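You operate a simulated robot arm through the tools that you are given. There is no shell and no other tool.

You run a simulated robot arm. Do the job below in one go: nothing can be reset, and whatever is moved stays where it is left.

JOB
Wind the skewed mat back off the tilted cradle and level it to 0 mm.
Fine: brake dial at slack, wind back to 0 cm first; then free the purple knob, level and lock it again.

The check looks at the end state, three seconds after you hand in, the way a careful person would. Anything else that was tipped, shoved, dropped, spilled or broken makes it a failure.

ROBOT AND FRAMES
A 6-joint arm with a two-finger parallel gripper, fixed in place. Base frame: the origin is on the floor under the middle of its stand, x ahead of it, y to its left, z up. Readings come in mm, rad, newtons and seconds.
It reaches about 1066 mm from its shoulder. Its first joint turns from -2.897 to 2.897 rad. Payload 3.91 kg.
The tool frame sits at the grasp point between the pads (the TCP): z along the fingers, y along the line on which they close. The tips reach 30 mm beyond it. Largest opening 110 mm; finger width 20, thickness 10; the body of the gripper, 48 by 112 mm, starts 55 mm behind the TCP.
Orientation is that of the tool frame in the base frame, as a unit quaternion [x, y, z, w]. With the fingers straight down and closing along the base's y, the tool's x points along the base's -x, its y along +y and its z along -z.

CONTROLS
- The arm moves only by the tool drive_tool. Its argument "motion" is a list of rows, each a list of 3 entries, a list of its own where there are three numbers: the shift along the base's x, y, z in units of 500 mm (1.0 is 500 mm), then the turn, a rotation vector about the base's x, y, z in units of 90 degrees (1.0 is 90 degrees), then the opening, from 0 (shut) to 1 (fully open). In form: [[[tx, ty, tz], [ax, ay, az], claw], ...]. A call has 1 to 20 rows; each row is the pose to reach, as a shift and turn from the pose commanded when the call began. A call with a number of a shift or a turn outside -1 to 1 is refused whole. Rows are played at 5 a second. More than 50 mm and 0.15 rad between two rows, or a gripper value outside its range, and nothing of the call is played. A pose out of reach is approached as far as the arm can. The call stops where the force on the tool passes 40 N (or 10 N more than at its start, if that is more) or the arm is blocked; 0.2 s more then pass. The fingers move at their own pace (about 153 mm/s each) and stop on an object; they squeeze with about 32 N. The grip force told is the motor's: it shows also when the fingers shut on nothing. Time passes only in rows, and 0.2 s behind the last, so rows that repeat a pose let the fingers close. It gives the time, the measured TCP pose, the force on the tool (base axes), the opening and the grip force at its end, in the units of the frame above (readings bear some noise), with the torque about the TCP (base axes, N m) and any sound that the robot's microphone picked up, and new pictures: "views" is both (left out), scene, wrist or none.
- Cameras (640 x 400 px; columns grow to the right, rows downward): "scene" is fixed at [401.7, -501, 1354.3]; the picture's right is [0.00, -1.00, 0.00], its down [-0.19, -0.00, -0.98] and it looks along [0.98, 0.00, -0.19] (base axes); focal length 214 px, centre (320, 200). "wrist" rides on the gripper at [72, 17, -103] in the tool frame; the picture's right is [-0.23, 0.97, 0.00], its down [-0.76, -0.18, -0.62] and it looks along [-0.61, -0.14, 0.78] (tool axes); focal length 222 px, centre (320, 200). There is no depth. A picture from a camera that has moved, and an enlarged one, comes with that camera's place and axes in the base frame and with its lens.
- enlarge(camera, box): a new picture of the part [left, top, right, bottom] of that camera's present view, enlarged. No time passes.
- hand_in(): hands the job in; it is judged then, once.

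Places have to be worked out from the pictures, the camera data and where the tool is seen. Open the gripper and draw the arm clear of the work before you hand the job in, unless the task says otherwise.

The tools are called by a JSON object that holds its "api" and its "payload". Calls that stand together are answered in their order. drive_tool: Moves the arm, as the interface text tells. Its arguments: {"type":"object","properties":{"motion":{"type":"array","items":{"type":"array"}},"views":{"type":"string","enum":["both","scene","wrist","none"]}},"required":["motion"]} The other tools are called the same way: enlarge (camera, box) takes an enlarged picture of a part of a camera's view; hand_in () hands the job in.

At the start:

```text
time: 0.0
position: [210.7, -501.2, 1230.8]
orientation: [0.001, 1.0, 0.0, 0.001]
contact_force: [1.0, 0.0, 0.2]
wrist_torque: [0.01, 0.0, 0.0]
grip_width: 109.6
finger_force: 0.1
```

scene: 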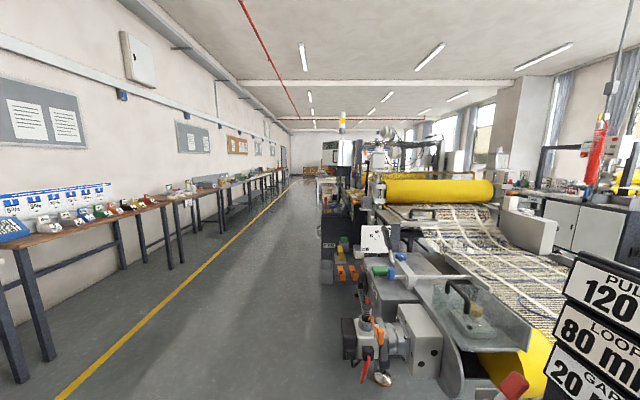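
wrist: 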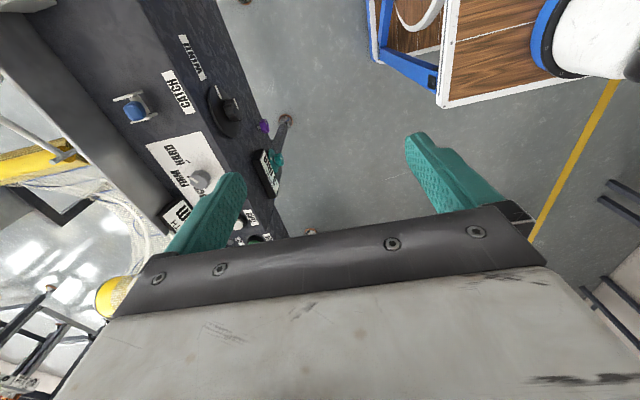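

The scene shows a machine to the right, and the wrist camera shows a panel with labelled dials below. I'll enlarge parts of both views to read the labels before moving.

{"api": "enlarge", "payload": {"camera": "wrist", "box": [100, 0, 320, 260]}}

{"api": "enlarge", "payload": {"camera": "scene", "box": [320, 180, 640, 400]}}

{"api": "enlarge", "payload": {"camera": "scene", "box": [500, 240, 640, 400]}}

```text
1.54 times, centred on (210, 130) of wrist
camera zoom: at [138.5, -484.2, 1335.2], right [0.23, 0.97, 0.0], down [0.76, -0.18, 0.62], along [0.61, -0.14, -0.78], focal length 342 px, centre (489, 308)
```

zoom: 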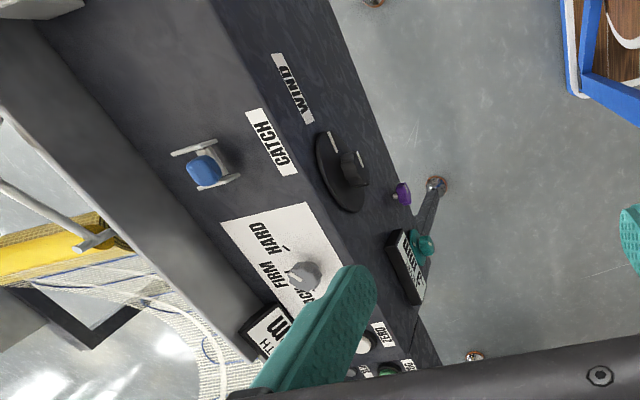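

```text
1.82 times, centred on (480, 290) of scene
camera zoom: at [401.7, -501.0, 1354.3], right [0.0, -1.0, 0.0], down [-0.19, 0.0, -0.98], along [0.98, 0.0, -0.19], focal length 390 px, centre (29, 36)
```

zoom: 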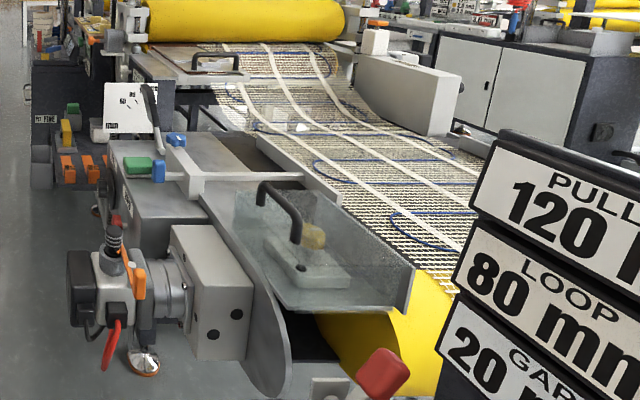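

```text
2.50 times, centred on (570, 320) of scene
camera zoom: at [401.7, -501.0, 1354.3], right [0.0, -1.0, 0.0], down [-0.19, 0.0, -0.98], along [0.98, 0.0, -0.19], focal length 536 px, centre (-305, -100)
```

zoom: 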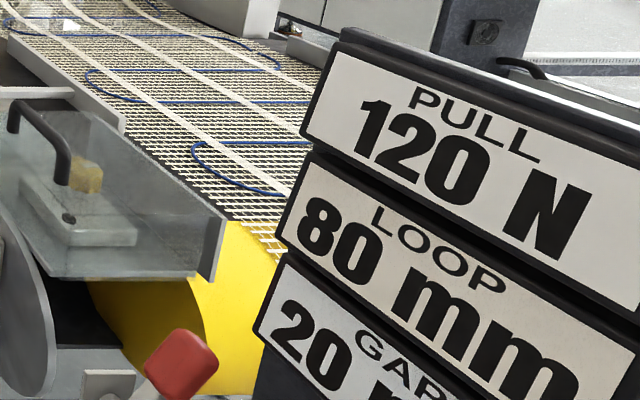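

The control panel (WIND, CATCH, brake dial, purple knob) lies to the arm's −y side, below the tool. I'll turn the gripper −90° about vertical so the wrist camera looks towards −y at the panel.

{"api": "drive_tool", "payload": {"motion": [[[0, 0, 0], [0, 0, -0.09], 1], [[0, 0, 0], [0, 0, -0.18], 1], [[0, 0, 0], [0, 0, -0.27], 1], [[0, 0, 0], [0, 0, -0.36], 1], [[0, 0, 0], [0, 0, -0.45], 1], [[0, 0, 0], [0, 0, -0.54], 1], [[0, 0, 0], [0, 0, -0.63], 1], [[0, 0, 0], [0, 0, -0.72], 1], [[0, 0, 0], [0, 0, -0.81], 1], [[0, 0, 0], [0, 0, -0.9], 1], [[0, 0, 0], [0, 0, -0.97], 1], [[0, 0, 0], [0, 0, -1], 1]]}}

```text
time: 2.6
position: [210.7, -500.1, 1231.6]
orientation: [0.708, 0.707, -0.001, 0.0]
contact_force: [0.5, -0.1, -0.5]
wrist_torque: [0.0, 0.01, -0.03]
grip_width: 110.0
finger_force: 0.1
camera wrist: at [228.2, -429.0, 1335.1], right [0.97, -0.23, 0.0], down [-0.18, -0.76, 0.62], along [-0.14, -0.61, -0.78], focal length 222 px, centre (320, 200)
```

scene: 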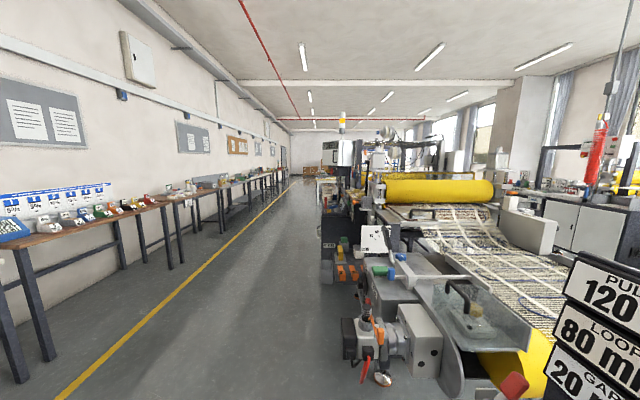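
wrist: 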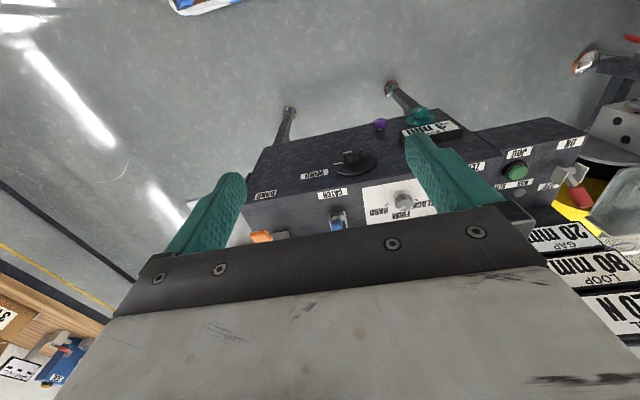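

The panel is now in view, upside down. I'll enlarge it to read the controls.

{"api": "enlarge", "payload": {"camera": "wrist", "box": [220, 70, 480, 250]}}

{"api": "enlarge", "payload": {"camera": "wrist", "box": [400, 90, 640, 330]}}

```text
2.22 times, centred on (350, 160) of wrist
camera zoom: at [228.2, -429.0, 1335.1], right [0.97, -0.23, 0.0], down [-0.18, -0.76, 0.62], along [-0.14, -0.61, -0.78], focal length 494 px, centre (253, 289)
```

zoom: 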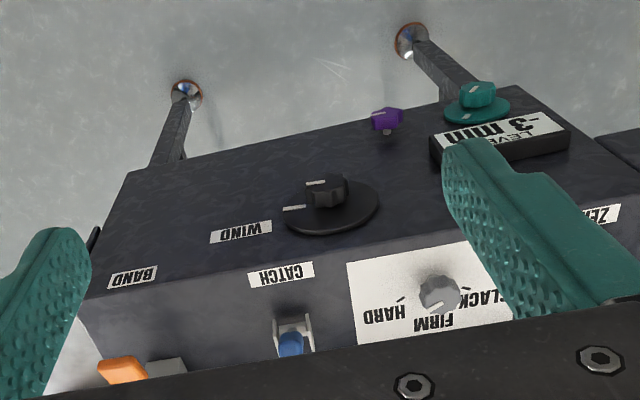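

```text
1.67 times, centred on (520, 210) of wrist
camera zoom: at [228.2, -429.0, 1335.1], right [0.97, -0.23, 0.0], down [-0.18, -0.76, 0.62], along [-0.14, -0.61, -0.78], focal length 370 px, centre (-13, 183)
```

zoom: 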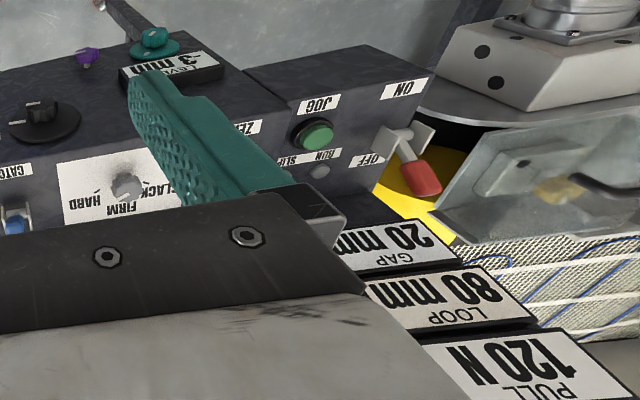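

Panel is roughly x 100–600, y −730…−900, z 550–950. I'll tilt the fingers about 25° toward −y and shift +x/−z a bit, to get the panel clear of the fingers in the wrist view.

{"api": "drive_tool", "payload": {"motion": [[[0.05, 0, -0.05], [-0.07, 0, 0], 1], [[0.1, 0, -0.1], [-0.14, 0, 0], 1], [[0.15, 0, -0.15], [-0.21, 0, 0], 1], [[0.2, 0, -0.2], [-0.28, 0, 0], 1], [[0.2, 0, -0.2], [-0.28, 0, 0], 1]], "views": "wrist"}}

```text
time: 3.8
position: [311.7, -501.3, 1132.1]
orientation: [0.69, 0.69, -0.155, 0.154]
contact_force: [0.0, 0.5, -0.3]
wrist_torque: [-0.01, -0.02, 0.03]
grip_width: 109.9
finger_force: 0.1
camera wrist: at [329.2, -391.8, 1194.2], right [0.97, -0.21, 0.1], down [-0.18, -0.42, 0.89], along [-0.14, -0.88, -0.45], focal length 222 px, centre (320, 200)
```

wrist: 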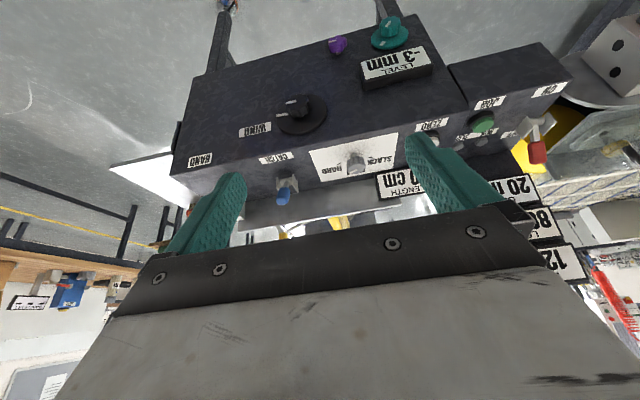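

Much better view. I'll enlarge the panel to read its displays and knobs.

{"api": "enlarge", "payload": {"camera": "wrist", "box": [160, 0, 400, 220]}}

{"api": "enlarge", "payload": {"camera": "wrist", "box": [310, 0, 570, 220]}}

```text
1.82 times, centred on (280, 110) of wrist
camera zoom: at [329.2, -391.8, 1194.2], right [0.97, -0.21, 0.1], down [-0.18, -0.42, 0.89], along [-0.14, -0.88, -0.45], focal length 404 px, centre (393, 364)
```

zoom: 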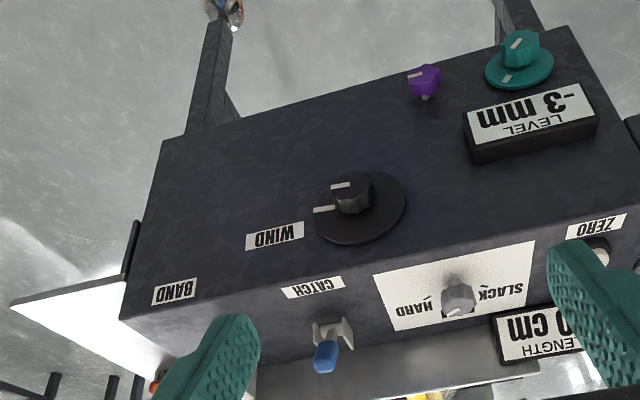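

```text
1.82 times, centred on (440, 110) of wrist
camera zoom: at [329.2, -391.8, 1194.2], right [0.97, -0.21, 0.1], down [-0.18, -0.42, 0.89], along [-0.14, -0.88, -0.45], focal length 404 px, centre (102, 364)
```

zoom: 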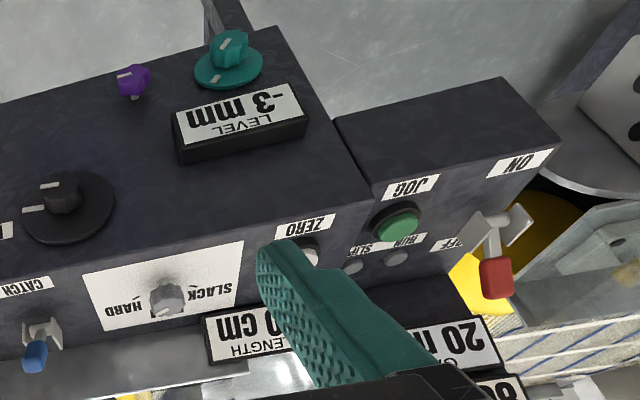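

The front face is vertical (y≈−760) with WIND ≈[250,−734,772], purple ≈[364,−742,575] and teal LEVEL ≈[500,−733,580]. The top face (z≈875) carries the CATCH lever and the brake dial ≈[352,−820,903]. I want the camera on the upper side for upright views, so I'll untilt first and then turn the gripper by +180°.

{"api": "drive_tool", "payload": {"motion": [[[0, 0, 0.05], [0.07, 0, 0], 1], [[0, 0, 0.1], [0.14, 0, 0], 1], [[0, 0, 0.1], [0.21, 0, 0], 1], [[0, 0, 0.1], [0.28, 0, 0], 1]], "views": "none"}}

{"api": "drive_tool", "payload": {"motion": [[[0, 0, 0], [0, 0, 0.09], 1], [[0, 0, 0], [0, 0, 0.18], 1], [[0, 0, 0], [0, 0, 0.27], 1], [[0, 0, 0], [0, 0, 0.36], 1], [[0, 0, 0], [0, 0, 0.45], 1], [[0, 0, 0], [0, 0, 0.54], 1], [[0, 0, 0], [0, 0, 0.63], 1], [[0, 0, 0], [0, 0, 0.72], 1], [[0, 0, 0], [0, 0, 0.81], 1], [[0, 0, 0], [0, 0, 0.9], 1], [[0, 0, 0], [0, 0, 0.97], 1], [[0, 0, 0], [0, 0, 1], 1]], "views": "none"}}

{"api": "drive_tool", "payload": {"motion": [[[0, 0, 0], [0, 0, 0.09], 1], [[0, 0, 0], [0, 0, 0.18], 1], [[0, 0, 0], [0, 0, 0.27], 1], [[0, 0, 0], [0, 0, 0.36], 1], [[0, 0, 0], [0, 0, 0.45], 1], [[0, 0, 0], [0, 0, 0.54], 1], [[0, 0, 0], [0, 0, 0.63], 1], [[0, 0, 0], [0, 0, 0.72], 1], [[0, 0, 0], [0, 0, 0.81], 1], [[0, 0, 0], [0, 0, 0.9], 1], [[0, 0, 0], [0, 0, 0.97], 1], [[0, 0, 0], [0, 0, 1], 1]], "views": "wrist"}}

```text
time: 4.8
position: [310.5, -499.9, 1182.3]
orientation: [0.707, 0.707, -0.001, -0.001]
contact_force: [-0.2, 0.8, -0.7]
wrist_torque: [-0.01, 0.0, 0.02]
grip_width: 109.8
finger_force: 0.0
```

```text
time: 7.4
position: [311.4, -500.2, 1182.4]
orientation: [-0.001, 1.0, -0.001, 0.0]
contact_force: [0.5, -0.6, 0.6]
wrist_torque: [-0.01, 0.04, -0.03]
grip_width: 109.9
finger_force: 0.2
```

```text
time: 10.0
position: [310.0, -499.6, 1181.0]
orientation: [0.708, -0.706, 0.001, 0.0]
contact_force: [-0.1, 0.2, -0.5]
wrist_torque: [0.03, -0.03, -0.02]
grip_width: 110.0
finger_force: 0.0
camera wrist: at [293.5, -573.6, 1285.0], right [-0.97, 0.23, 0.0], down [0.18, 0.76, 0.62], along [0.14, 0.61, -0.78], focal length 222 px, centre (320, 200)
```

wrist: 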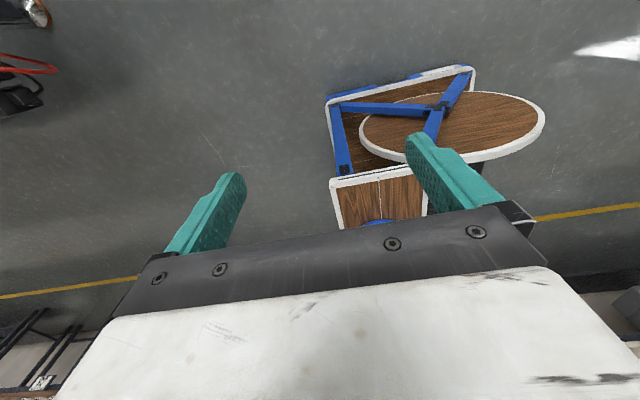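

Now I'll tilt the fingers to horizontal (pointing −y) and lower the tool to about z 980, well short of the panel, to get an upright view.

{"api": "drive_tool", "payload": {"motion": [[[0, 0.0, -0.03], [-0.09, 0, 0], 1], [[0, 0.01, -0.06], [-0.18, 0, 0], 1], [[0, 0.01, -0.1], [-0.27, 0, 0], 1], [[0, 0.02, -0.14], [-0.36, 0, 0], 1], [[0, 0.02, -0.18], [-0.45, 0, 0], 1], [[0, 0.03, -0.22], [-0.54, 0, 0], 1], [[0, 0.03, -0.26], [-0.63, 0, 0], 1], [[0, 0.04, -0.3], [-0.72, 0, 0], 1], [[0, 0.04, -0.34], [-0.81, 0, 0], 1], [[0, 0.04, -0.37], [-0.9, 0, 0], 1], [[0, 0.04, -0.4], [-0.97, 0, 0], 1], [[0, 0.04, -0.4], [-1, 0, 0], 1]]}}

```text
time: 12.6
position: [331.7, -541.2, 969.4]
orientation: [0.499, -0.499, 0.502, 0.5]
contact_force: [0.5, -0.5, -0.3]
wrist_torque: [0.05, 0.01, -0.01]
grip_width: 110.0
finger_force: 0.0
out of reach, approached as far as the arm can: row 6, 7, 8, 9, 10, 11, 12
camera wrist: at [314.3, -439.9, 1041.3], right [-0.97, 0.0, -0.23], down [0.18, 0.62, -0.76], along [0.14, -0.78, -0.61], focal length 222 px, centre (320, 200)
```

scene: 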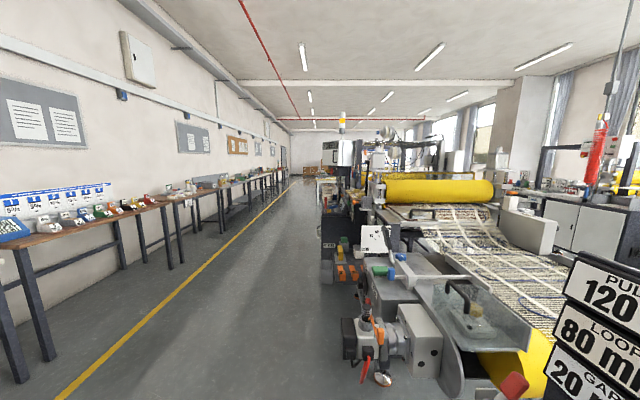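
wrist: 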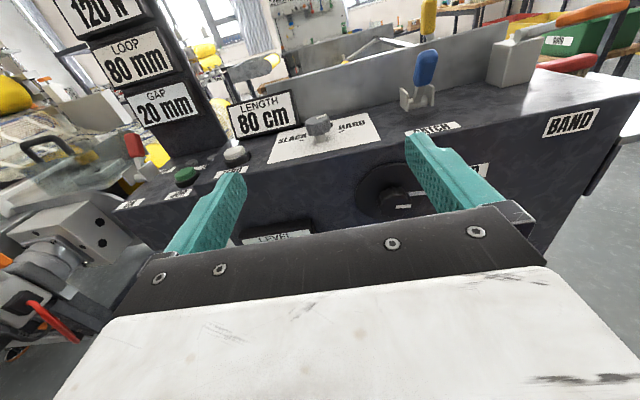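

LENGTH reads 80 cm and the orientation was reached. I'll enlarge the controls.

{"api": "enlarge", "payload": {"camera": "wrist", "box": [220, 60, 400, 200]}}

{"api": "enlarge", "payload": {"camera": "wrist", "box": [340, 40, 620, 230]}}

{"api": "enlarge", "payload": {"camera": "wrist", "box": [60, 0, 320, 250]}}

```text
2.86 times, centred on (310, 130) of wrist
camera zoom: at [314.3, -439.9, 1041.3], right [-0.97, 0.0, -0.23], down [0.18, 0.62, -0.76], along [0.14, -0.78, -0.61], focal length 635 px, centre (349, 400)
```

zoom: 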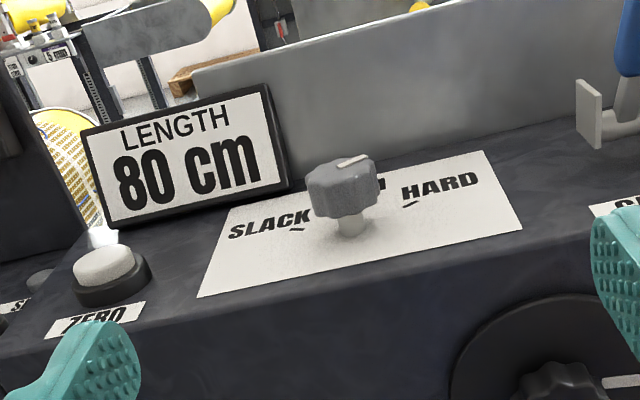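

```text
2.11 times, centred on (480, 135) of wrist
camera zoom: at [314.3, -439.9, 1041.3], right [-0.97, 0.0, -0.23], down [0.18, 0.62, -0.76], along [0.14, -0.78, -0.61], focal length 468 px, centre (-17, 337)
```

zoom: 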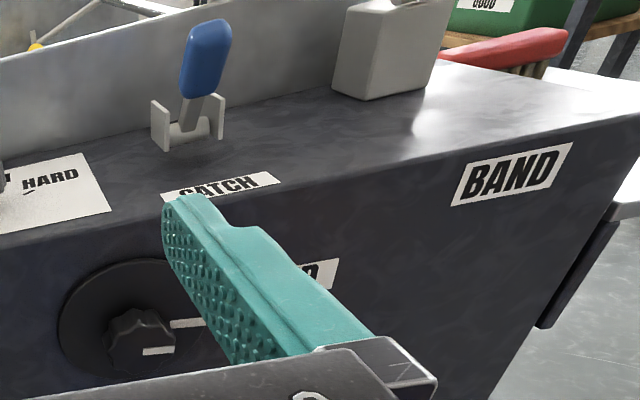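

```text
1.60 times, centred on (190, 125) of wrist
camera zoom: at [314.3, -439.9, 1041.3], right [-0.97, 0.0, -0.23], down [0.18, 0.62, -0.76], along [0.14, -0.78, -0.61], focal length 355 px, centre (528, 320)
```

zoom: 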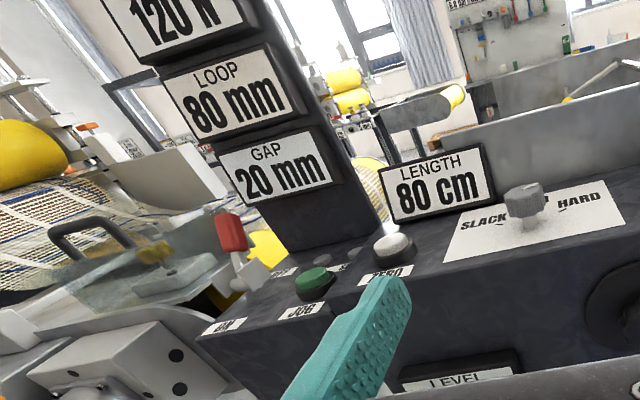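

Brake pointer looks to be near FIRM. I'll come back to fingers-down, and yaw back by −180° in two calls so the camera faces the panel while I work on the brake dial.

{"api": "drive_tool", "payload": {"motion": [[[0, 0.0, 0.03], [0.09, 0, 0], 1], [[0, 0.0, 0.06], [0.18, 0, 0], 1], [[0, 0.0, 0.1], [0.27, 0, 0], 1], [[0, 0.0, 0.14], [0.36, 0, 0], 1], [[0, 0.0, 0.18], [0.45, 0, 0], 1], [[0, 0.0, 0.22], [0.54, 0, 0], 1], [[0, 0.0, 0.26], [0.63, 0, 0], 1], [[0, 0.0, 0.3], [0.72, 0, 0], 1], [[0, 0.0, 0.32], [0.81, 0, 0], 1], [[0, 0.0, 0.32], [0.9, 0, 0], 1], [[0, 0.0, 0.32], [0.97, 0, 0], 1], [[0, 0.0, 0.32], [1, 0, 0], 1]], "views": "none"}}

{"api": "drive_tool", "payload": {"motion": [[[0, 0, 0], [0, 0, -0.09], 1], [[0, 0, 0], [0, 0, -0.18], 1], [[0, 0, 0], [0, 0, -0.27], 1], [[0, 0, 0], [0, 0, -0.36], 1], [[0, 0, 0], [0, 0, -0.45], 1], [[0, 0, 0], [0, 0, -0.54], 1], [[0, 0, 0], [0, 0, -0.63], 1], [[0, 0, 0], [0, 0, -0.72], 1], [[0, 0, 0], [0, 0, -0.81], 1], [[0, 0, 0], [0, 0, -0.9], 1], [[0, 0, 0], [0, 0, -0.97], 1], [[0, 0, 0], [0, 0, -1], 1]], "views": "none"}}

{"api": "drive_tool", "payload": {"motion": [[[0, -0.03, 0], [0, 0, -0.09], 1], [[0, -0.06, 0], [0, 0, -0.18], 1], [[0, -0.09, 0], [0, 0, -0.27], 1], [[0, -0.12, 0], [0, 0, -0.36], 1], [[0, -0.15, 0], [0, 0, -0.45], 1], [[0, -0.18, 0], [0, 0, -0.54], 1], [[0, -0.21, 0], [0, 0, -0.63], 1], [[0, -0.24, 0], [0, 0, -0.72], 1], [[0, -0.27, 0], [0, 0, -0.81], 1], [[0, -0.3, 0], [0, 0, -0.9], 1], [[0, -0.3, 0], [0, 0, -0.97], 1], [[0, -0.3, 0], [0, 0, -1], 1]], "views": "wrist"}}

```text
time: 15.2
position: [332.1, -542.6, 1130.5]
orientation: [0.707, -0.707, 0.0, -0.002]
contact_force: [-0.6, -0.2, -0.7]
wrist_torque: [-0.01, 0.03, -0.03]
grip_width: 109.9
finger_force: 0.0
out of reach, approached as far as the arm can: row 6
```

```text
time: 17.8
position: [332.2, -542.3, 1130.6]
orientation: [0.001, 1.0, -0.001, 0.0]
contact_force: [0.2, -0.5, -1.0]
wrist_torque: [-0.02, 0.0, 0.02]
grip_width: 109.9
finger_force: 0.0
```

```text
time: 20.4
position: [332.2, -693.3, 1130.0]
orientation: [0.708, 0.707, -0.001, -0.001]
contact_force: [-1.3, -0.5, -0.5]
wrist_torque: [-0.03, 0.01, 0.01]
grip_width: 109.8
finger_force: 0.1
camera wrist: at [349.9, -621.3, 1234.1], right [0.97, -0.23, 0.0], down [-0.18, -0.76, 0.62], along [-0.14, -0.61, -0.78], focal length 222 px, centre (320, 200)
```

wrist: 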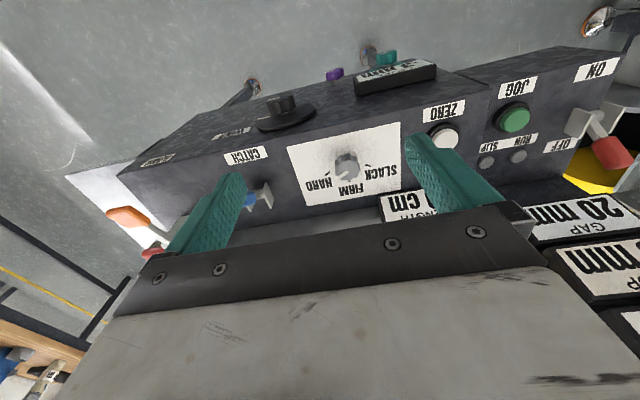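

{"api": "enlarge", "payload": {"camera": "wrist", "box": [280, 110, 420, 220]}}

{"api": "enlarge", "payload": {"camera": "wrist", "box": [220, 30, 460, 180]}}

```text
3.64 times, centred on (350, 165) of wrist
camera zoom: at [349.9, -621.3, 1234.1], right [0.97, -0.23, 0.0], down [-0.18, -0.76, 0.62], along [-0.14, -0.61, -0.78], focal length 808 px, centre (211, 327)
```

zoom: 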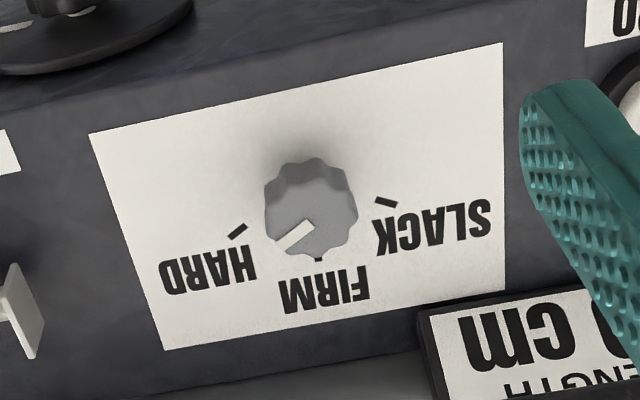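

```text
2.67 times, centred on (340, 105) of wrist
camera zoom: at [349.9, -621.3, 1234.1], right [0.97, -0.23, 0.0], down [-0.18, -0.76, 0.62], along [-0.14, -0.61, -0.78], focal length 592 px, centre (267, 453)
```

zoom: 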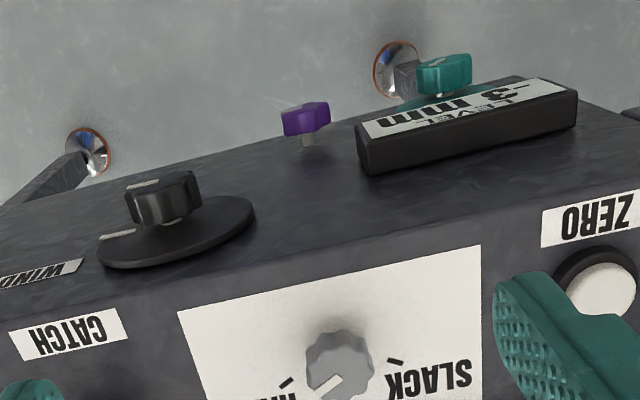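

The brake pointer sits at about 57° toward HARD from FIRM; SLACK is about 69° on the other side. The knob is at ≈(351.5,−822) with its top at z≈912. I'll move above it to z≈1000 and check alignment.

{"api": "drive_tool", "payload": {"motion": [[[0.0064, -0.043, -0.043], [0, 0, 0], 1], [[0.0128, -0.086, -0.086], [0, 0, 0], 1], [[0.0192, -0.129, -0.129], [0, 0, 0], 1], [[0.0257, -0.172, -0.172], [0, 0, 0], 1], [[0.0322, -0.215, -0.215], [0, 0, 0], 1], [[0.0386, -0.2574, -0.26], [0, 0, 0], 1], [[0.0386, -0.2574, -0.26], [0, 0, 0], 1]]}}

{"api": "enlarge", "payload": {"camera": "wrist", "box": [200, 40, 480, 220]}}

```text
time: 22.0
position: [352.2, -819.0, 999.7]
orientation: [0.706, 0.708, 0.0, 0.0]
contact_force: [-0.3, -0.4, -0.4]
wrist_torque: [0.01, 0.01, 0.02]
grip_width: 110.0
finger_force: 0.1
camera wrist: at [369.6, -749.1, 1103.8], right [0.97, -0.23, 0.0], down [-0.18, -0.76, 0.62], along [-0.14, -0.61, -0.78], focal length 222 px, centre (320, 200)
```

scene: 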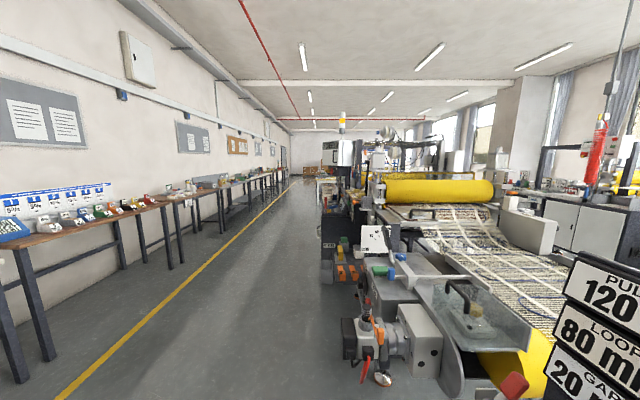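
wrist: 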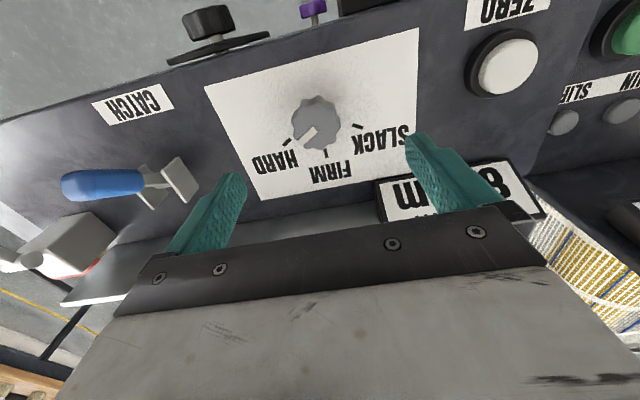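

```text
2.22 times, centred on (340, 130) of wrist
camera zoom: at [369.6, -749.1, 1103.8], right [0.97, -0.23, 0.0], down [-0.18, -0.76, 0.62], along [-0.14, -0.61, -0.78], focal length 494 px, centre (276, 356)
```

zoom: 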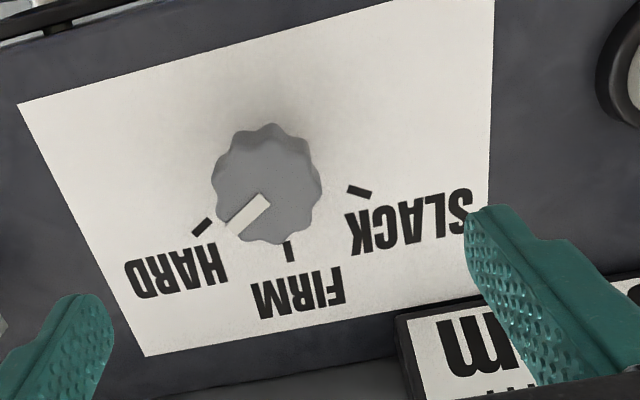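

Refined: knob centre ≈(350,−817), top z≈914, panel z≈879; ticks at ±60°, pointer at HARD. So it needs about +120° about z. I'll descend to z≈918 with open fingers straddling the knob.

{"api": "drive_tool", "payload": {"motion": [[[-0.003, 0.005, -0.04], [0, 0, 0], 1], [[-0.003, 0.005, -0.08], [0, 0, 0], 1], [[-0.003, 0.005, -0.11], [0, 0, 0], 1], [[-0.003, 0.005, -0.135], [0, 0, 0], 1], [[-0.003, 0.005, -0.15], [0, 0, 0], 1], [[-0.003, 0.005, -0.162], [0, 0, 0], 1], [[-0.003, 0.005, -0.162], [0, 0, 0], 1]], "views": "wrist"}}

```text
time: 23.6
position: [348.9, -818.2, 919.5]
orientation: [0.707, 0.707, 0.0, -0.001]
contact_force: [-0.1, 0.0, 0.2]
wrist_torque: [-0.03, -0.01, 0.0]
grip_width: 110.2
finger_force: 0.0
camera wrist: at [366.9, -746.6, 1023.0], right [0.97, -0.23, 0.0], down [-0.18, -0.76, 0.62], along [-0.14, -0.61, -0.78], focal length 222 px, centre (320, 200)
```

wrist: 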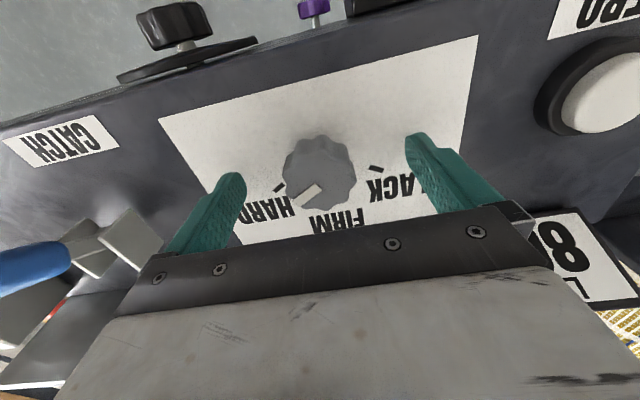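

The knob is centred between the fingers with no contact. Closing the gripper on it.

{"api": "drive_tool", "payload": {"motion": [[[0, 0, 0], [0, 0, 0], 0.5], [[0, 0, 0], [0, 0, 0], 0.3], [[0, 0, 0], [0, 0, 0], 0], [[0, 0, 0], [0, 0, 0], 0]], "views": "wrist"}}

```text
time: 24.6
position: [350.1, -818.8, 920.2]
orientation: [0.707, 0.707, 0.0, 0.0]
contact_force: [1.1, -0.3, -1.5]
wrist_torque: [-0.13, -0.54, -0.04]
grip_width: 40.9
finger_force: 45.1
camera wrist: at [367.0, -746.6, 1023.1], right [0.97, -0.23, 0.0], down [-0.18, -0.76, 0.62], along [-0.14, -0.61, -0.78], focal length 222 px, centre (320, 200)
```

wrist: 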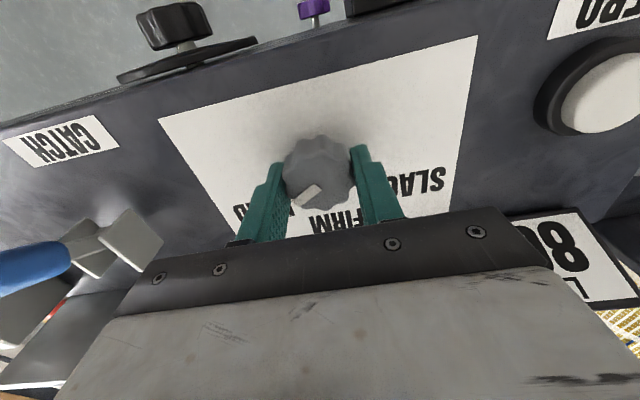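

Gripped (40.9 mm). I'll turn +30° about z first and check the response.

{"api": "drive_tool", "payload": {"motion": [[[0, 0, 0], [0, 0, 0.08], 0], [[0, 0, 0], [0, 0, 0.16], 0], [[0, 0, 0], [0, 0, 0.25], 0], [[0, 0, 0], [0, 0, 0.33], 0], [[0, 0, 0], [0, 0, 0.33], 0]], "views": "wrist"}}

```text
time: 25.8
position: [349.8, -818.3, 920.4]
orientation: [0.502, 0.865, 0.0, 0.0]
contact_force: [8.4, 8.2, 7.4]
wrist_torque: [1.37, -0.04, -0.01]
grip_width: 40.7
finger_force: 45.2
camera wrist: at [330.1, -747.2, 1023.0], right [0.96, 0.29, 0.0], down [0.23, -0.75, 0.62], along [0.18, -0.6, -0.78], focal length 222 px, centre (320, 200)
```

wrist: 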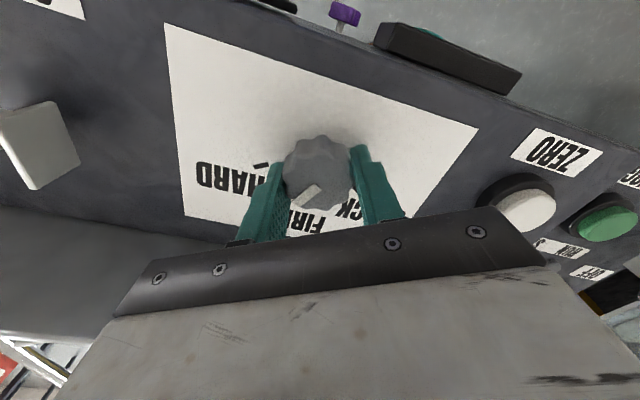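

The knob follows the gripper with low torque. Continuing another +60°.

{"api": "drive_tool", "payload": {"motion": [[[0, 0, 0], [0, 0, 0.08], 0], [[0, 0, 0], [0, 0, 0.16], 0], [[0, 0, 0], [0, 0, 0.25], 0], [[0, 0, 0], [0, 0, 0.33], 0], [[0, 0, 0], [0, 0, 0.42], 0], [[0, 0, 0], [0, 0, 0.5], 0], [[0, 0, 0], [0, 0, 0.58], 0], [[0, 0, 0], [0, 0, 0.667], 0], [[0, 0, 0], [0, 0, 0.667], 0]], "views": "wrist"}}

```text
time: 27.1
position: [351.0, -815.8, 920.2]
orientation: [0.169, 0.986, 0.003, -0.001]
contact_force: [7.5, 23.3, 8.5]
wrist_torque: [0.16, 0.12, -0.07]
grip_width: 39.7
finger_force: 45.5
stopped in row 6: the force on the tool passed its limit at 44 N (the readings are from after the stop); the commanded pose is now the measured one
camera wrist: at [288.3, -777.1, 1023.2], right [0.54, 0.84, 0.0], down [0.66, -0.43, 0.62], along [0.52, -0.33, -0.78], focal length 222 px, centre (320, 200)
```

wrist: 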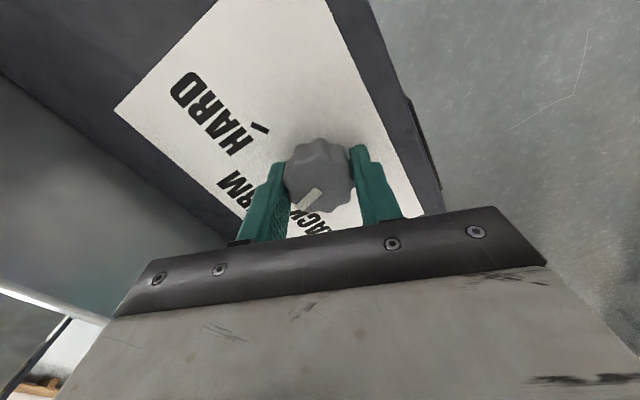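

The turn was stopped by a lateral force: the knob's axis is slightly +y of my TCP, and the knob has turned about 70° so far. I'll open, re-centre a few mm toward +y/+x, and re-grip.

{"api": "drive_tool", "payload": {"motion": [[[0, 0, 0], [0, 0, 0], 0.6], [[0, 0, 0], [0, 0, 0], 0.6], [[0.001, 0.004, 0], [0, 0, 0], 0.6]], "views": "wrist"}}

{"api": "drive_tool", "payload": {"motion": [[[0, 0, 0], [0, 0, 0], 0.2], [[0, 0, 0], [0, 0, 0], 0], [[0, 0, 0], [0, 0, 0], 0]], "views": "none"}}

```text
time: 27.9
position: [350.3, -815.9, 918.4]
orientation: [0.169, 0.986, 0.002, -0.001]
contact_force: [-0.1, -0.5, 0.2]
wrist_torque: [0.0, -0.02, 0.03]
grip_width: 65.8
finger_force: 0.0
camera wrist: at [287.6, -776.6, 1022.1], right [0.54, 0.84, 0.0], down [0.66, -0.42, 0.62], along [0.52, -0.33, -0.78], focal length 222 px, centre (320, 200)
```

wrist: 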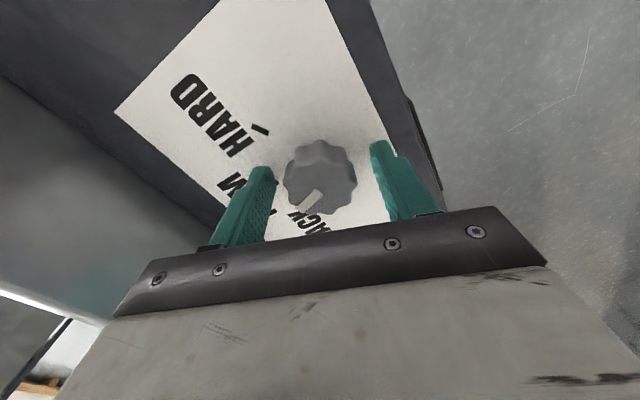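

```text
time: 28.7
position: [349.5, -814.5, 918.2]
orientation: [0.17, 0.986, 0.001, -0.001]
contact_force: [-1.9, 2.0, 0.4]
wrist_torque: [-0.55, -0.13, 0.01]
grip_width: 39.7
finger_force: 44.9
```

Grip is now balanced. Turning a further +50° toward SLACK.

{"api": "drive_tool", "payload": {"motion": [[[0, 0, 0], [0, 0, 0.08], 0], [[0, 0, 0], [0, 0, 0.16], 0], [[0, 0, 0], [0, 0, 0.24], 0], [[0, 0, 0], [0, 0, 0.32], 0], [[0, 0, 0], [0, 0, 0.4], 0], [[0, 0, 0], [0, 0, 0.48], 0], [[0, 0, 0], [0, 0, 0.555], 0], [[0, 0, 0], [0, 0, 0.555], 0]], "views": "wrist"}}

```text
time: 30.5
position: [352.2, -814.0, 917.7]
orientation: [-0.263, 0.965, 0.002, -0.002]
contact_force: [-2.6, 21.3, 4.2]
wrist_torque: [0.33, -0.61, -0.93]
grip_width: 40.9
finger_force: 45.3
camera wrist: at [281.1, -837.6, 1022.0], right [-0.3, 0.95, 0.0], down [0.75, 0.23, 0.62], along [0.59, 0.19, -0.78], focal length 222 px, centre (320, 200)
```

wrist: 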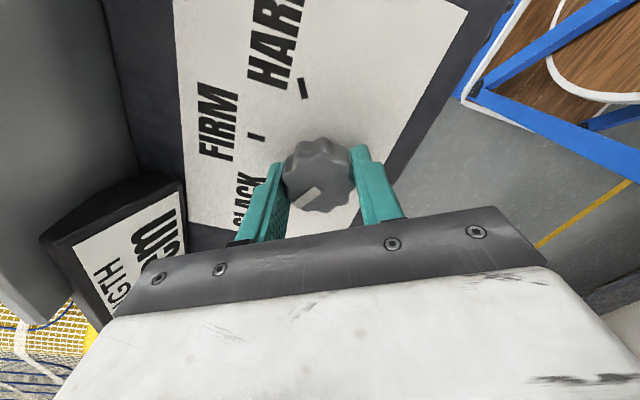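

Torque rose to 0.9 N·m at ~120° total, suggesting it's at the SLACK end. I'll open, lift clear and look at the dial.

{"api": "drive_tool", "payload": {"motion": [[[0, 0, 0], [0, 0, 0], 0.6], [[0, 0, 0], [0, 0, 0], 1], [[0, 0, 0.04], [0, 0, 0], 1], [[0, 0, 0.1], [0, 0, 0], 1], [[0, 0, 0.18], [0, 0, 0], 1], [[0, 0, 0.26], [0, 0, -0.07], 1]], "views": "wrist"}}

{"api": "enlarge", "payload": {"camera": "wrist", "box": [200, 40, 480, 220]}}

```text
time: 31.9
position: [349.2, -817.2, 1048.3]
orientation: [-0.208, 0.978, 0.001, -0.001]
contact_force: [-0.3, 0.2, -0.5]
wrist_torque: [0.02, 0.0, -0.03]
grip_width: 110.0
finger_force: 0.0
camera wrist: at [276.8, -832.8, 1151.2], right [-0.19, 0.98, 0.0], down [0.77, 0.15, 0.62], along [0.61, 0.12, -0.78], focal length 222 px, centre (320, 200)
```

wrist: 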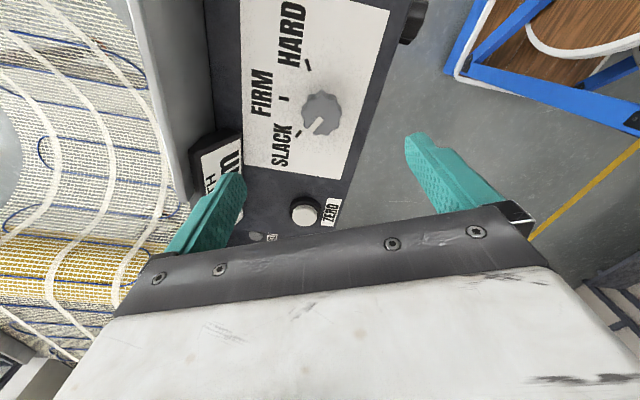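

```text
2.22 times, centred on (340, 130) of wrist
camera zoom: at [276.8, -832.8, 1151.2], right [-0.19, 0.98, 0.0], down [0.77, 0.15, 0.62], along [0.61, 0.12, -0.78], focal length 494 px, centre (276, 356)
```

zoom: 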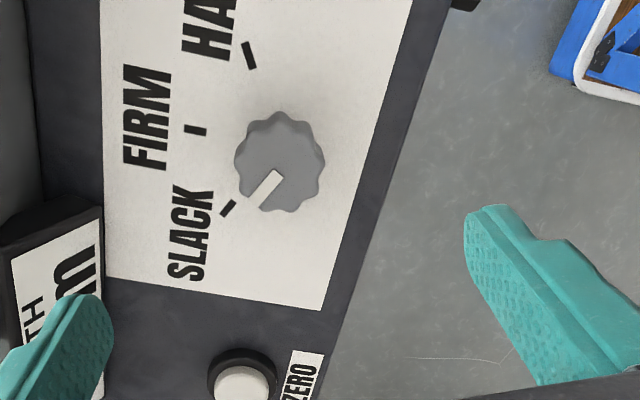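

The pointer now sits symmetric at SLACK (~60°). Next is the WIND knob on the front face: I'll retract to x 250, y −650 while yawing to +90°, then tilt the fingers horizontal toward −y.

{"api": "drive_tool", "payload": {"motion": [[[-0.02, 0.035, 0], [0, 0, 0.08], 1], [[-0.04, 0.07, 0], [0, 0, 0.16], 1], [[-0.06, 0.11, 0], [0, 0, 0.24], 1], [[-0.08, 0.15, 0], [0, 0, 0.32], 1], [[-0.1, 0.19, 0], [0, 0, 0.4], 1], [[-0.13, 0.23, 0], [0, 0, 0.48], 1], [[-0.16, 0.27, 0], [0, 0, 0.56], 1], [[-0.18, 0.31, 0], [0, 0, 0.64], 1], [[-0.198, 0.334, 0], [0, 0, 0.733], 1]], "views": "none"}}

{"api": "drive_tool", "payload": {"motion": [[[0, 0, -0.01], [-0.09, 0, 0], 1], [[0, 0, -0.02], [-0.18, 0, 0], 1], [[0, 0, -0.03], [-0.27, 0, 0], 1], [[0, 0, -0.04], [-0.36, 0, 0], 1], [[0, 0, -0.05], [-0.45, 0, 0], 1], [[0, 0, -0.06], [-0.54, 0, 0], 1], [[0, 0, -0.07], [-0.63, 0, 0], 1], [[0, 0, -0.08], [-0.72, 0, 0], 1], [[0, 0, -0.09], [-0.81, 0, 0], 1], [[0, 0, -0.1], [-0.9, 0, 0], 1], [[0, 0, -0.1], [-0.97, 0, 0], 1], [[0, 0, -0.1], [-1, 0, 0], 1]], "views": "wrist"}}

```text
time: 33.9
position: [268.9, -649.6, 1048.0]
orientation: [-0.685, 0.729, 0.005, -0.008]
contact_force: [0.6, 0.3, -0.5]
wrist_torque: [0.0, 0.03, -0.01]
grip_width: 109.7
finger_force: 0.0
out of reach, approached as far as the arm can: row 9
```

```text
time: 36.5
position: [312.2, -643.3, 1001.9]
orientation: [-0.47, 0.528, -0.503, -0.497]
contact_force: [-0.2, -0.7, -0.6]
wrist_torque: [0.01, 0.03, -0.03]
grip_width: 110.0
finger_force: 0.1
out of reach, approached as far as the arm can: row 6, 7, 8, 9, 10, 11, 12
camera wrist: at [296.4, -540.2, 1073.0], right [-0.96, 0.05, -0.29], down [0.26, 0.61, -0.75], along [0.14, -0.79, -0.6], focal length 222 px, centre (320, 200)
```

wrist: 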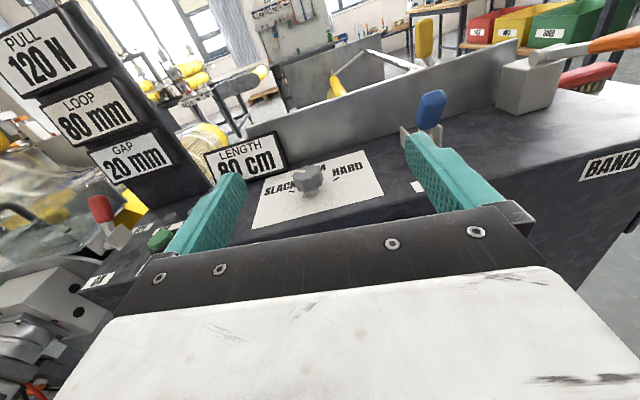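

This roll is at a wrist limit, so I'll use the roll where the fingers close vertically (camera on the −x side), which leaves turning room both ways. I'm rolling about −Y ~90° while moving to x≈250, z≈900, clear of the panel.

{"api": "drive_tool", "payload": {"motion": [[[-0.01, 0, -0.02], [-0.0023, -0.087, 0.0024], 1], [[-0.02, 0, -0.04], [-0.0045, -0.174, 0.0049], 1], [[-0.03, 0, -0.06], [-0.0068, -0.262, 0.0073], 1], [[-0.04, 0, -0.08], [-0.009, -0.349, 0.0097], 1], [[-0.055, 0, -0.1], [-0.0113, -0.436, 0.0122], 1], [[-0.07, 0, -0.12], [-0.0135, -0.523, 0.0146], 1], [[-0.085, 0, -0.14], [-0.0158, -0.61, 0.0171], 1], [[-0.1, 0, -0.16], [-0.018, -0.697, 0.0195], 1], [[-0.11, 0, -0.18], [-0.0203, -0.785, 0.0219], 1], [[-0.12, 0, -0.19], [-0.0225, -0.872, 0.0244], 1], [[-0.124, -0.014, -0.2], [-0.0248, -0.959, 0.0268], 1], [[-0.124, -0.014, -0.2], [-0.0248, -0.959, 0.0268], 1]]}}

```text
time: 39.1
position: [315.4, -640.1, 900.5]
orientation: [-0.021, -0.694, 0.719, 0.02]
contact_force: [0.0, -0.2, 0.1]
wrist_torque: [-0.02, 0.0, -0.01]
grip_width: 110.0
finger_force: 0.1
out of reach, approached as far as the arm can: row 1, 2, 3, 4, 5, 6, 7, 8, 9, 10, 11, 12
camera wrist: at [249.1, -534.7, 879.2], right [0.23, -0.05, -0.97], down [0.8, 0.58, 0.16], along [0.56, -0.81, 0.17], focal length 222 px, centre (320, 200)
```

scene: 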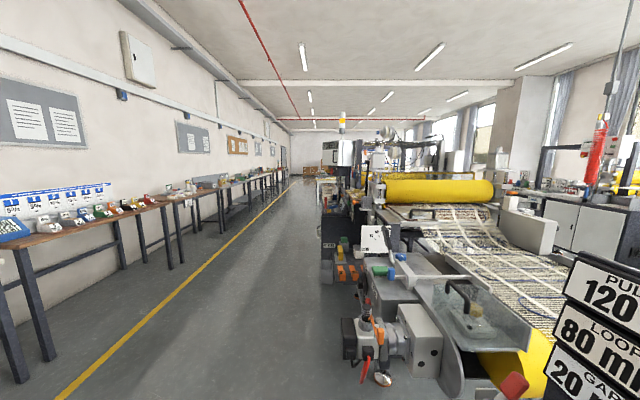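
wrist: 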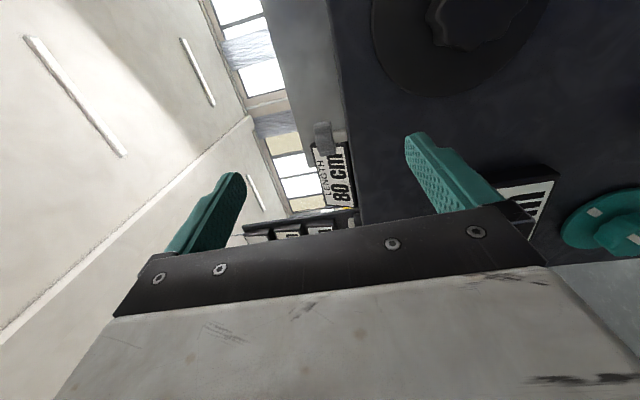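

The arm seems to hit a wrist limit at small x when the fingers are horizontal this far back. I'll probe whether it eases closer to the panel and lower, moving to about y −680, z 790, still clear of the WIND knob.

{"api": "drive_tool", "payload": {"motion": [[[0, -0.02, -0.05], [0, 0, 0], 1], [[0, -0.04, -0.1], [0, 0, 0], 1], [[0, -0.06, -0.16], [0, 0, 0], 1], [[0, -0.08, -0.22], [0, 0, 0], 1], [[-0.03, -0.08, -0.22], [0, 0, 0], 1], [[-0.06, -0.08, -0.22], [0, 0, 0], 1], [[-0.1, -0.08, -0.22], [0, 0, 0], 1]], "views": "wrist"}}

```text
time: 40.7
position: [300.3, -676.0, 792.3]
orientation: [-0.032, -0.694, 0.719, 0.033]
contact_force: [0.2, -0.1, -0.1]
wrist_torque: [0.0, 0.01, -0.03]
grip_width: 109.9
finger_force: 0.0
out of reach, approached as far as the arm can: row 5, 6, 7
camera wrist: at [238.7, -568.3, 771.7], right [0.22, -0.05, -0.97], down [0.82, 0.56, 0.16], along [0.53, -0.83, 0.17], focal length 222 px, centre (320, 200)
```

wrist: 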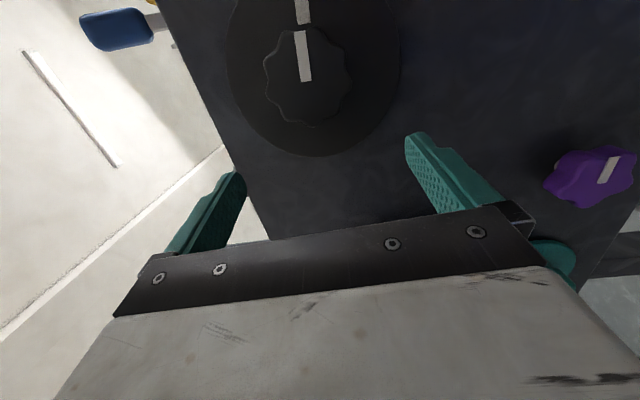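

Re-triangulated with all views: WIND knob centre ≈(248,−723,789), purple ≈(361.5,−732,596), teal ≈(493,−725,595), front face y≈−752. I'll probe toward the WIND knob with the fingers open around it, stopping at y≈−697 so the tips stay short of the disc.

{"api": "drive_tool", "payload": {"motion": [[[-0.02, -0.01, 0], [0, 0, 0], 1], [[-0.04, -0.02, 0], [0, 0, 0], 1], [[-0.06, -0.03, 0], [0, 0, 0], 1], [[-0.08, -0.04, 0], [0, 0, 0], 1], [[-0.1, -0.042, 0], [0, 0, 0], 1]], "views": "wrist"}}

```text
time: 41.9
position: [296.4, -691.8, 795.3]
orientation: [-0.037, -0.695, 0.717, 0.037]
contact_force: [-0.3, 0.7, -0.5]
wrist_torque: [-0.01, 0.0, -0.02]
grip_width: 110.0
finger_force: 0.0
out of reach, approached as far as the arm can: row 1, 2, 3, 4, 5
camera wrist: at [234.8, -582.6, 775.0], right [0.22, -0.06, -0.97], down [0.82, 0.55, 0.16], along [0.52, -0.84, 0.17], focal length 222 px, centre (320, 200)
```

wrist: 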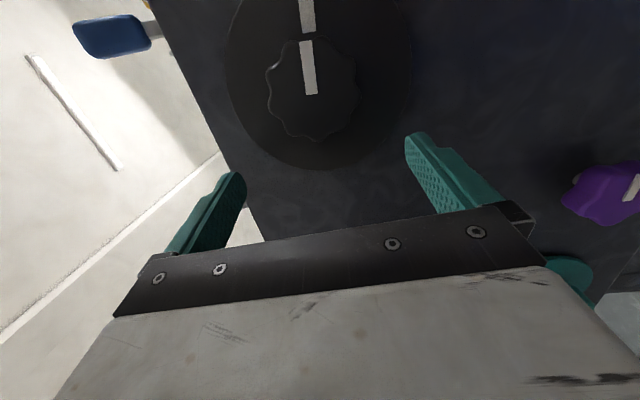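

The wrist looks to be on an unfavourable branch: I tilted off the arm's radial plane, so it hits a joint limit. I'll back off and un-tilt to fingers-down, then re-tilt within the arm's own radial plane.

{"api": "drive_tool", "payload": {"motion": [[[0.01, 0.03, 0.02], [0.082, -0.0042, 0.0042], 1], [[0.01, 0.06, 0.05], [0.165, -0.0085, 0.0085], 1], [[0.01, 0.08, 0.1], [0.247, -0.0128, 0.0128], 1], [[0.01, 0.08, 0.15], [0.329, -0.017, 0.017], 1], [[0.01, 0.08, 0.2], [0.412, -0.021, 0.021], 1], [[0.01, 0.08, 0.25], [0.494, -0.0255, 0.0255], 1], [[0.01, 0.08, 0.3], [0.576, -0.03, 0.03], 1], [[0.01, 0.08, 0.34], [0.659, -0.034, 0.034], 1], [[0.01, 0.08, 0.38], [0.741, -0.038, 0.038], 1], [[0.01, 0.08, 0.4], [0.823, -0.0425, 0.0425], 1], [[0.01, 0.08, 0.42], [0.906, -0.047, 0.047], 1], [[0.01, 0.08, 0.42], [0.988, -0.051, 0.051], 1], [[0.01, 0.08, 0.42], [0.988, -0.051, 0.051], 1]], "views": "none"}}

```text
time: 44.7
position: [301.7, -648.8, 1003.4]
orientation: [0.002, 0.999, -0.025, 0.023]
contact_force: [0.4, 0.3, 0.3]
wrist_torque: [0.05, -0.02, 0.01]
grip_width: 110.1
finger_force: 0.0
out of reach, approached as far as the arm can: row 1, 2, 3, 4, 7, 8, 9
```

Now fingers-down at azimuth −65°. I'll tilt 90° outward within the radial plane, keeping the TCP where it is.

{"api": "drive_tool", "payload": {"motion": [[[0, 0, 0], [-0.0728, -0.0328, -0.0007], 1], [[0, 0, 0], [-0.1457, -0.0657, -0.0014], 1], [[0, 0, 0], [-0.2185, -0.0985, -0.0021], 1], [[0, 0, 0], [-0.2913, -0.1313, -0.0028], 1], [[0, 0, 0], [-0.3642, -0.1642, -0.0035], 1], [[0, 0, 0], [-0.437, -0.197, -0.0042], 1], [[0, 0, 0], [-0.5098, -0.2298, -0.0048], 1], [[0, 0, 0], [-0.5827, -0.2627, -0.0055], 1], [[0, 0, 0], [-0.6555, -0.2955, -0.0062], 1], [[0, 0, 0], [-0.7283, -0.3283, -0.0069], 1], [[0, 0, 0], [-0.8012, -0.3612, -0.0076], 1], [[0, 0, 0], [-0.874, -0.394, -0.0083], 1], [[0, 0, 0], [-0.874, -0.394, -0.0083], 1]], "views": "wrist"}}

```text
time: 47.5
position: [301.3, -655.6, 1025.0]
orientation: [0.002, 0.908, -0.378, 0.183]
contact_force: [-0.1, -0.2, -0.2]
wrist_torque: [0.0, -0.01, 0.0]
grip_width: 110.0
finger_force: 0.0
out of reach, approached as far as the arm can: row 7, 8, 9, 10, 11, 12, 13
camera wrist: at [201.7, -584.9, 1056.8], right [0.35, 0.73, -0.59], down [0.48, 0.4, 0.78], along [0.81, -0.56, -0.21], focal length 222 px, centre (320, 200)
```

wrist: 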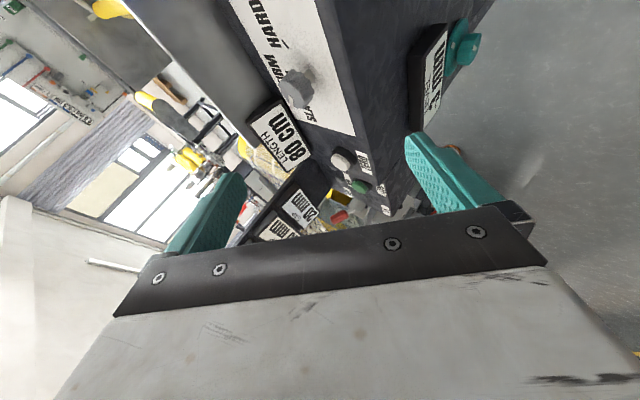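

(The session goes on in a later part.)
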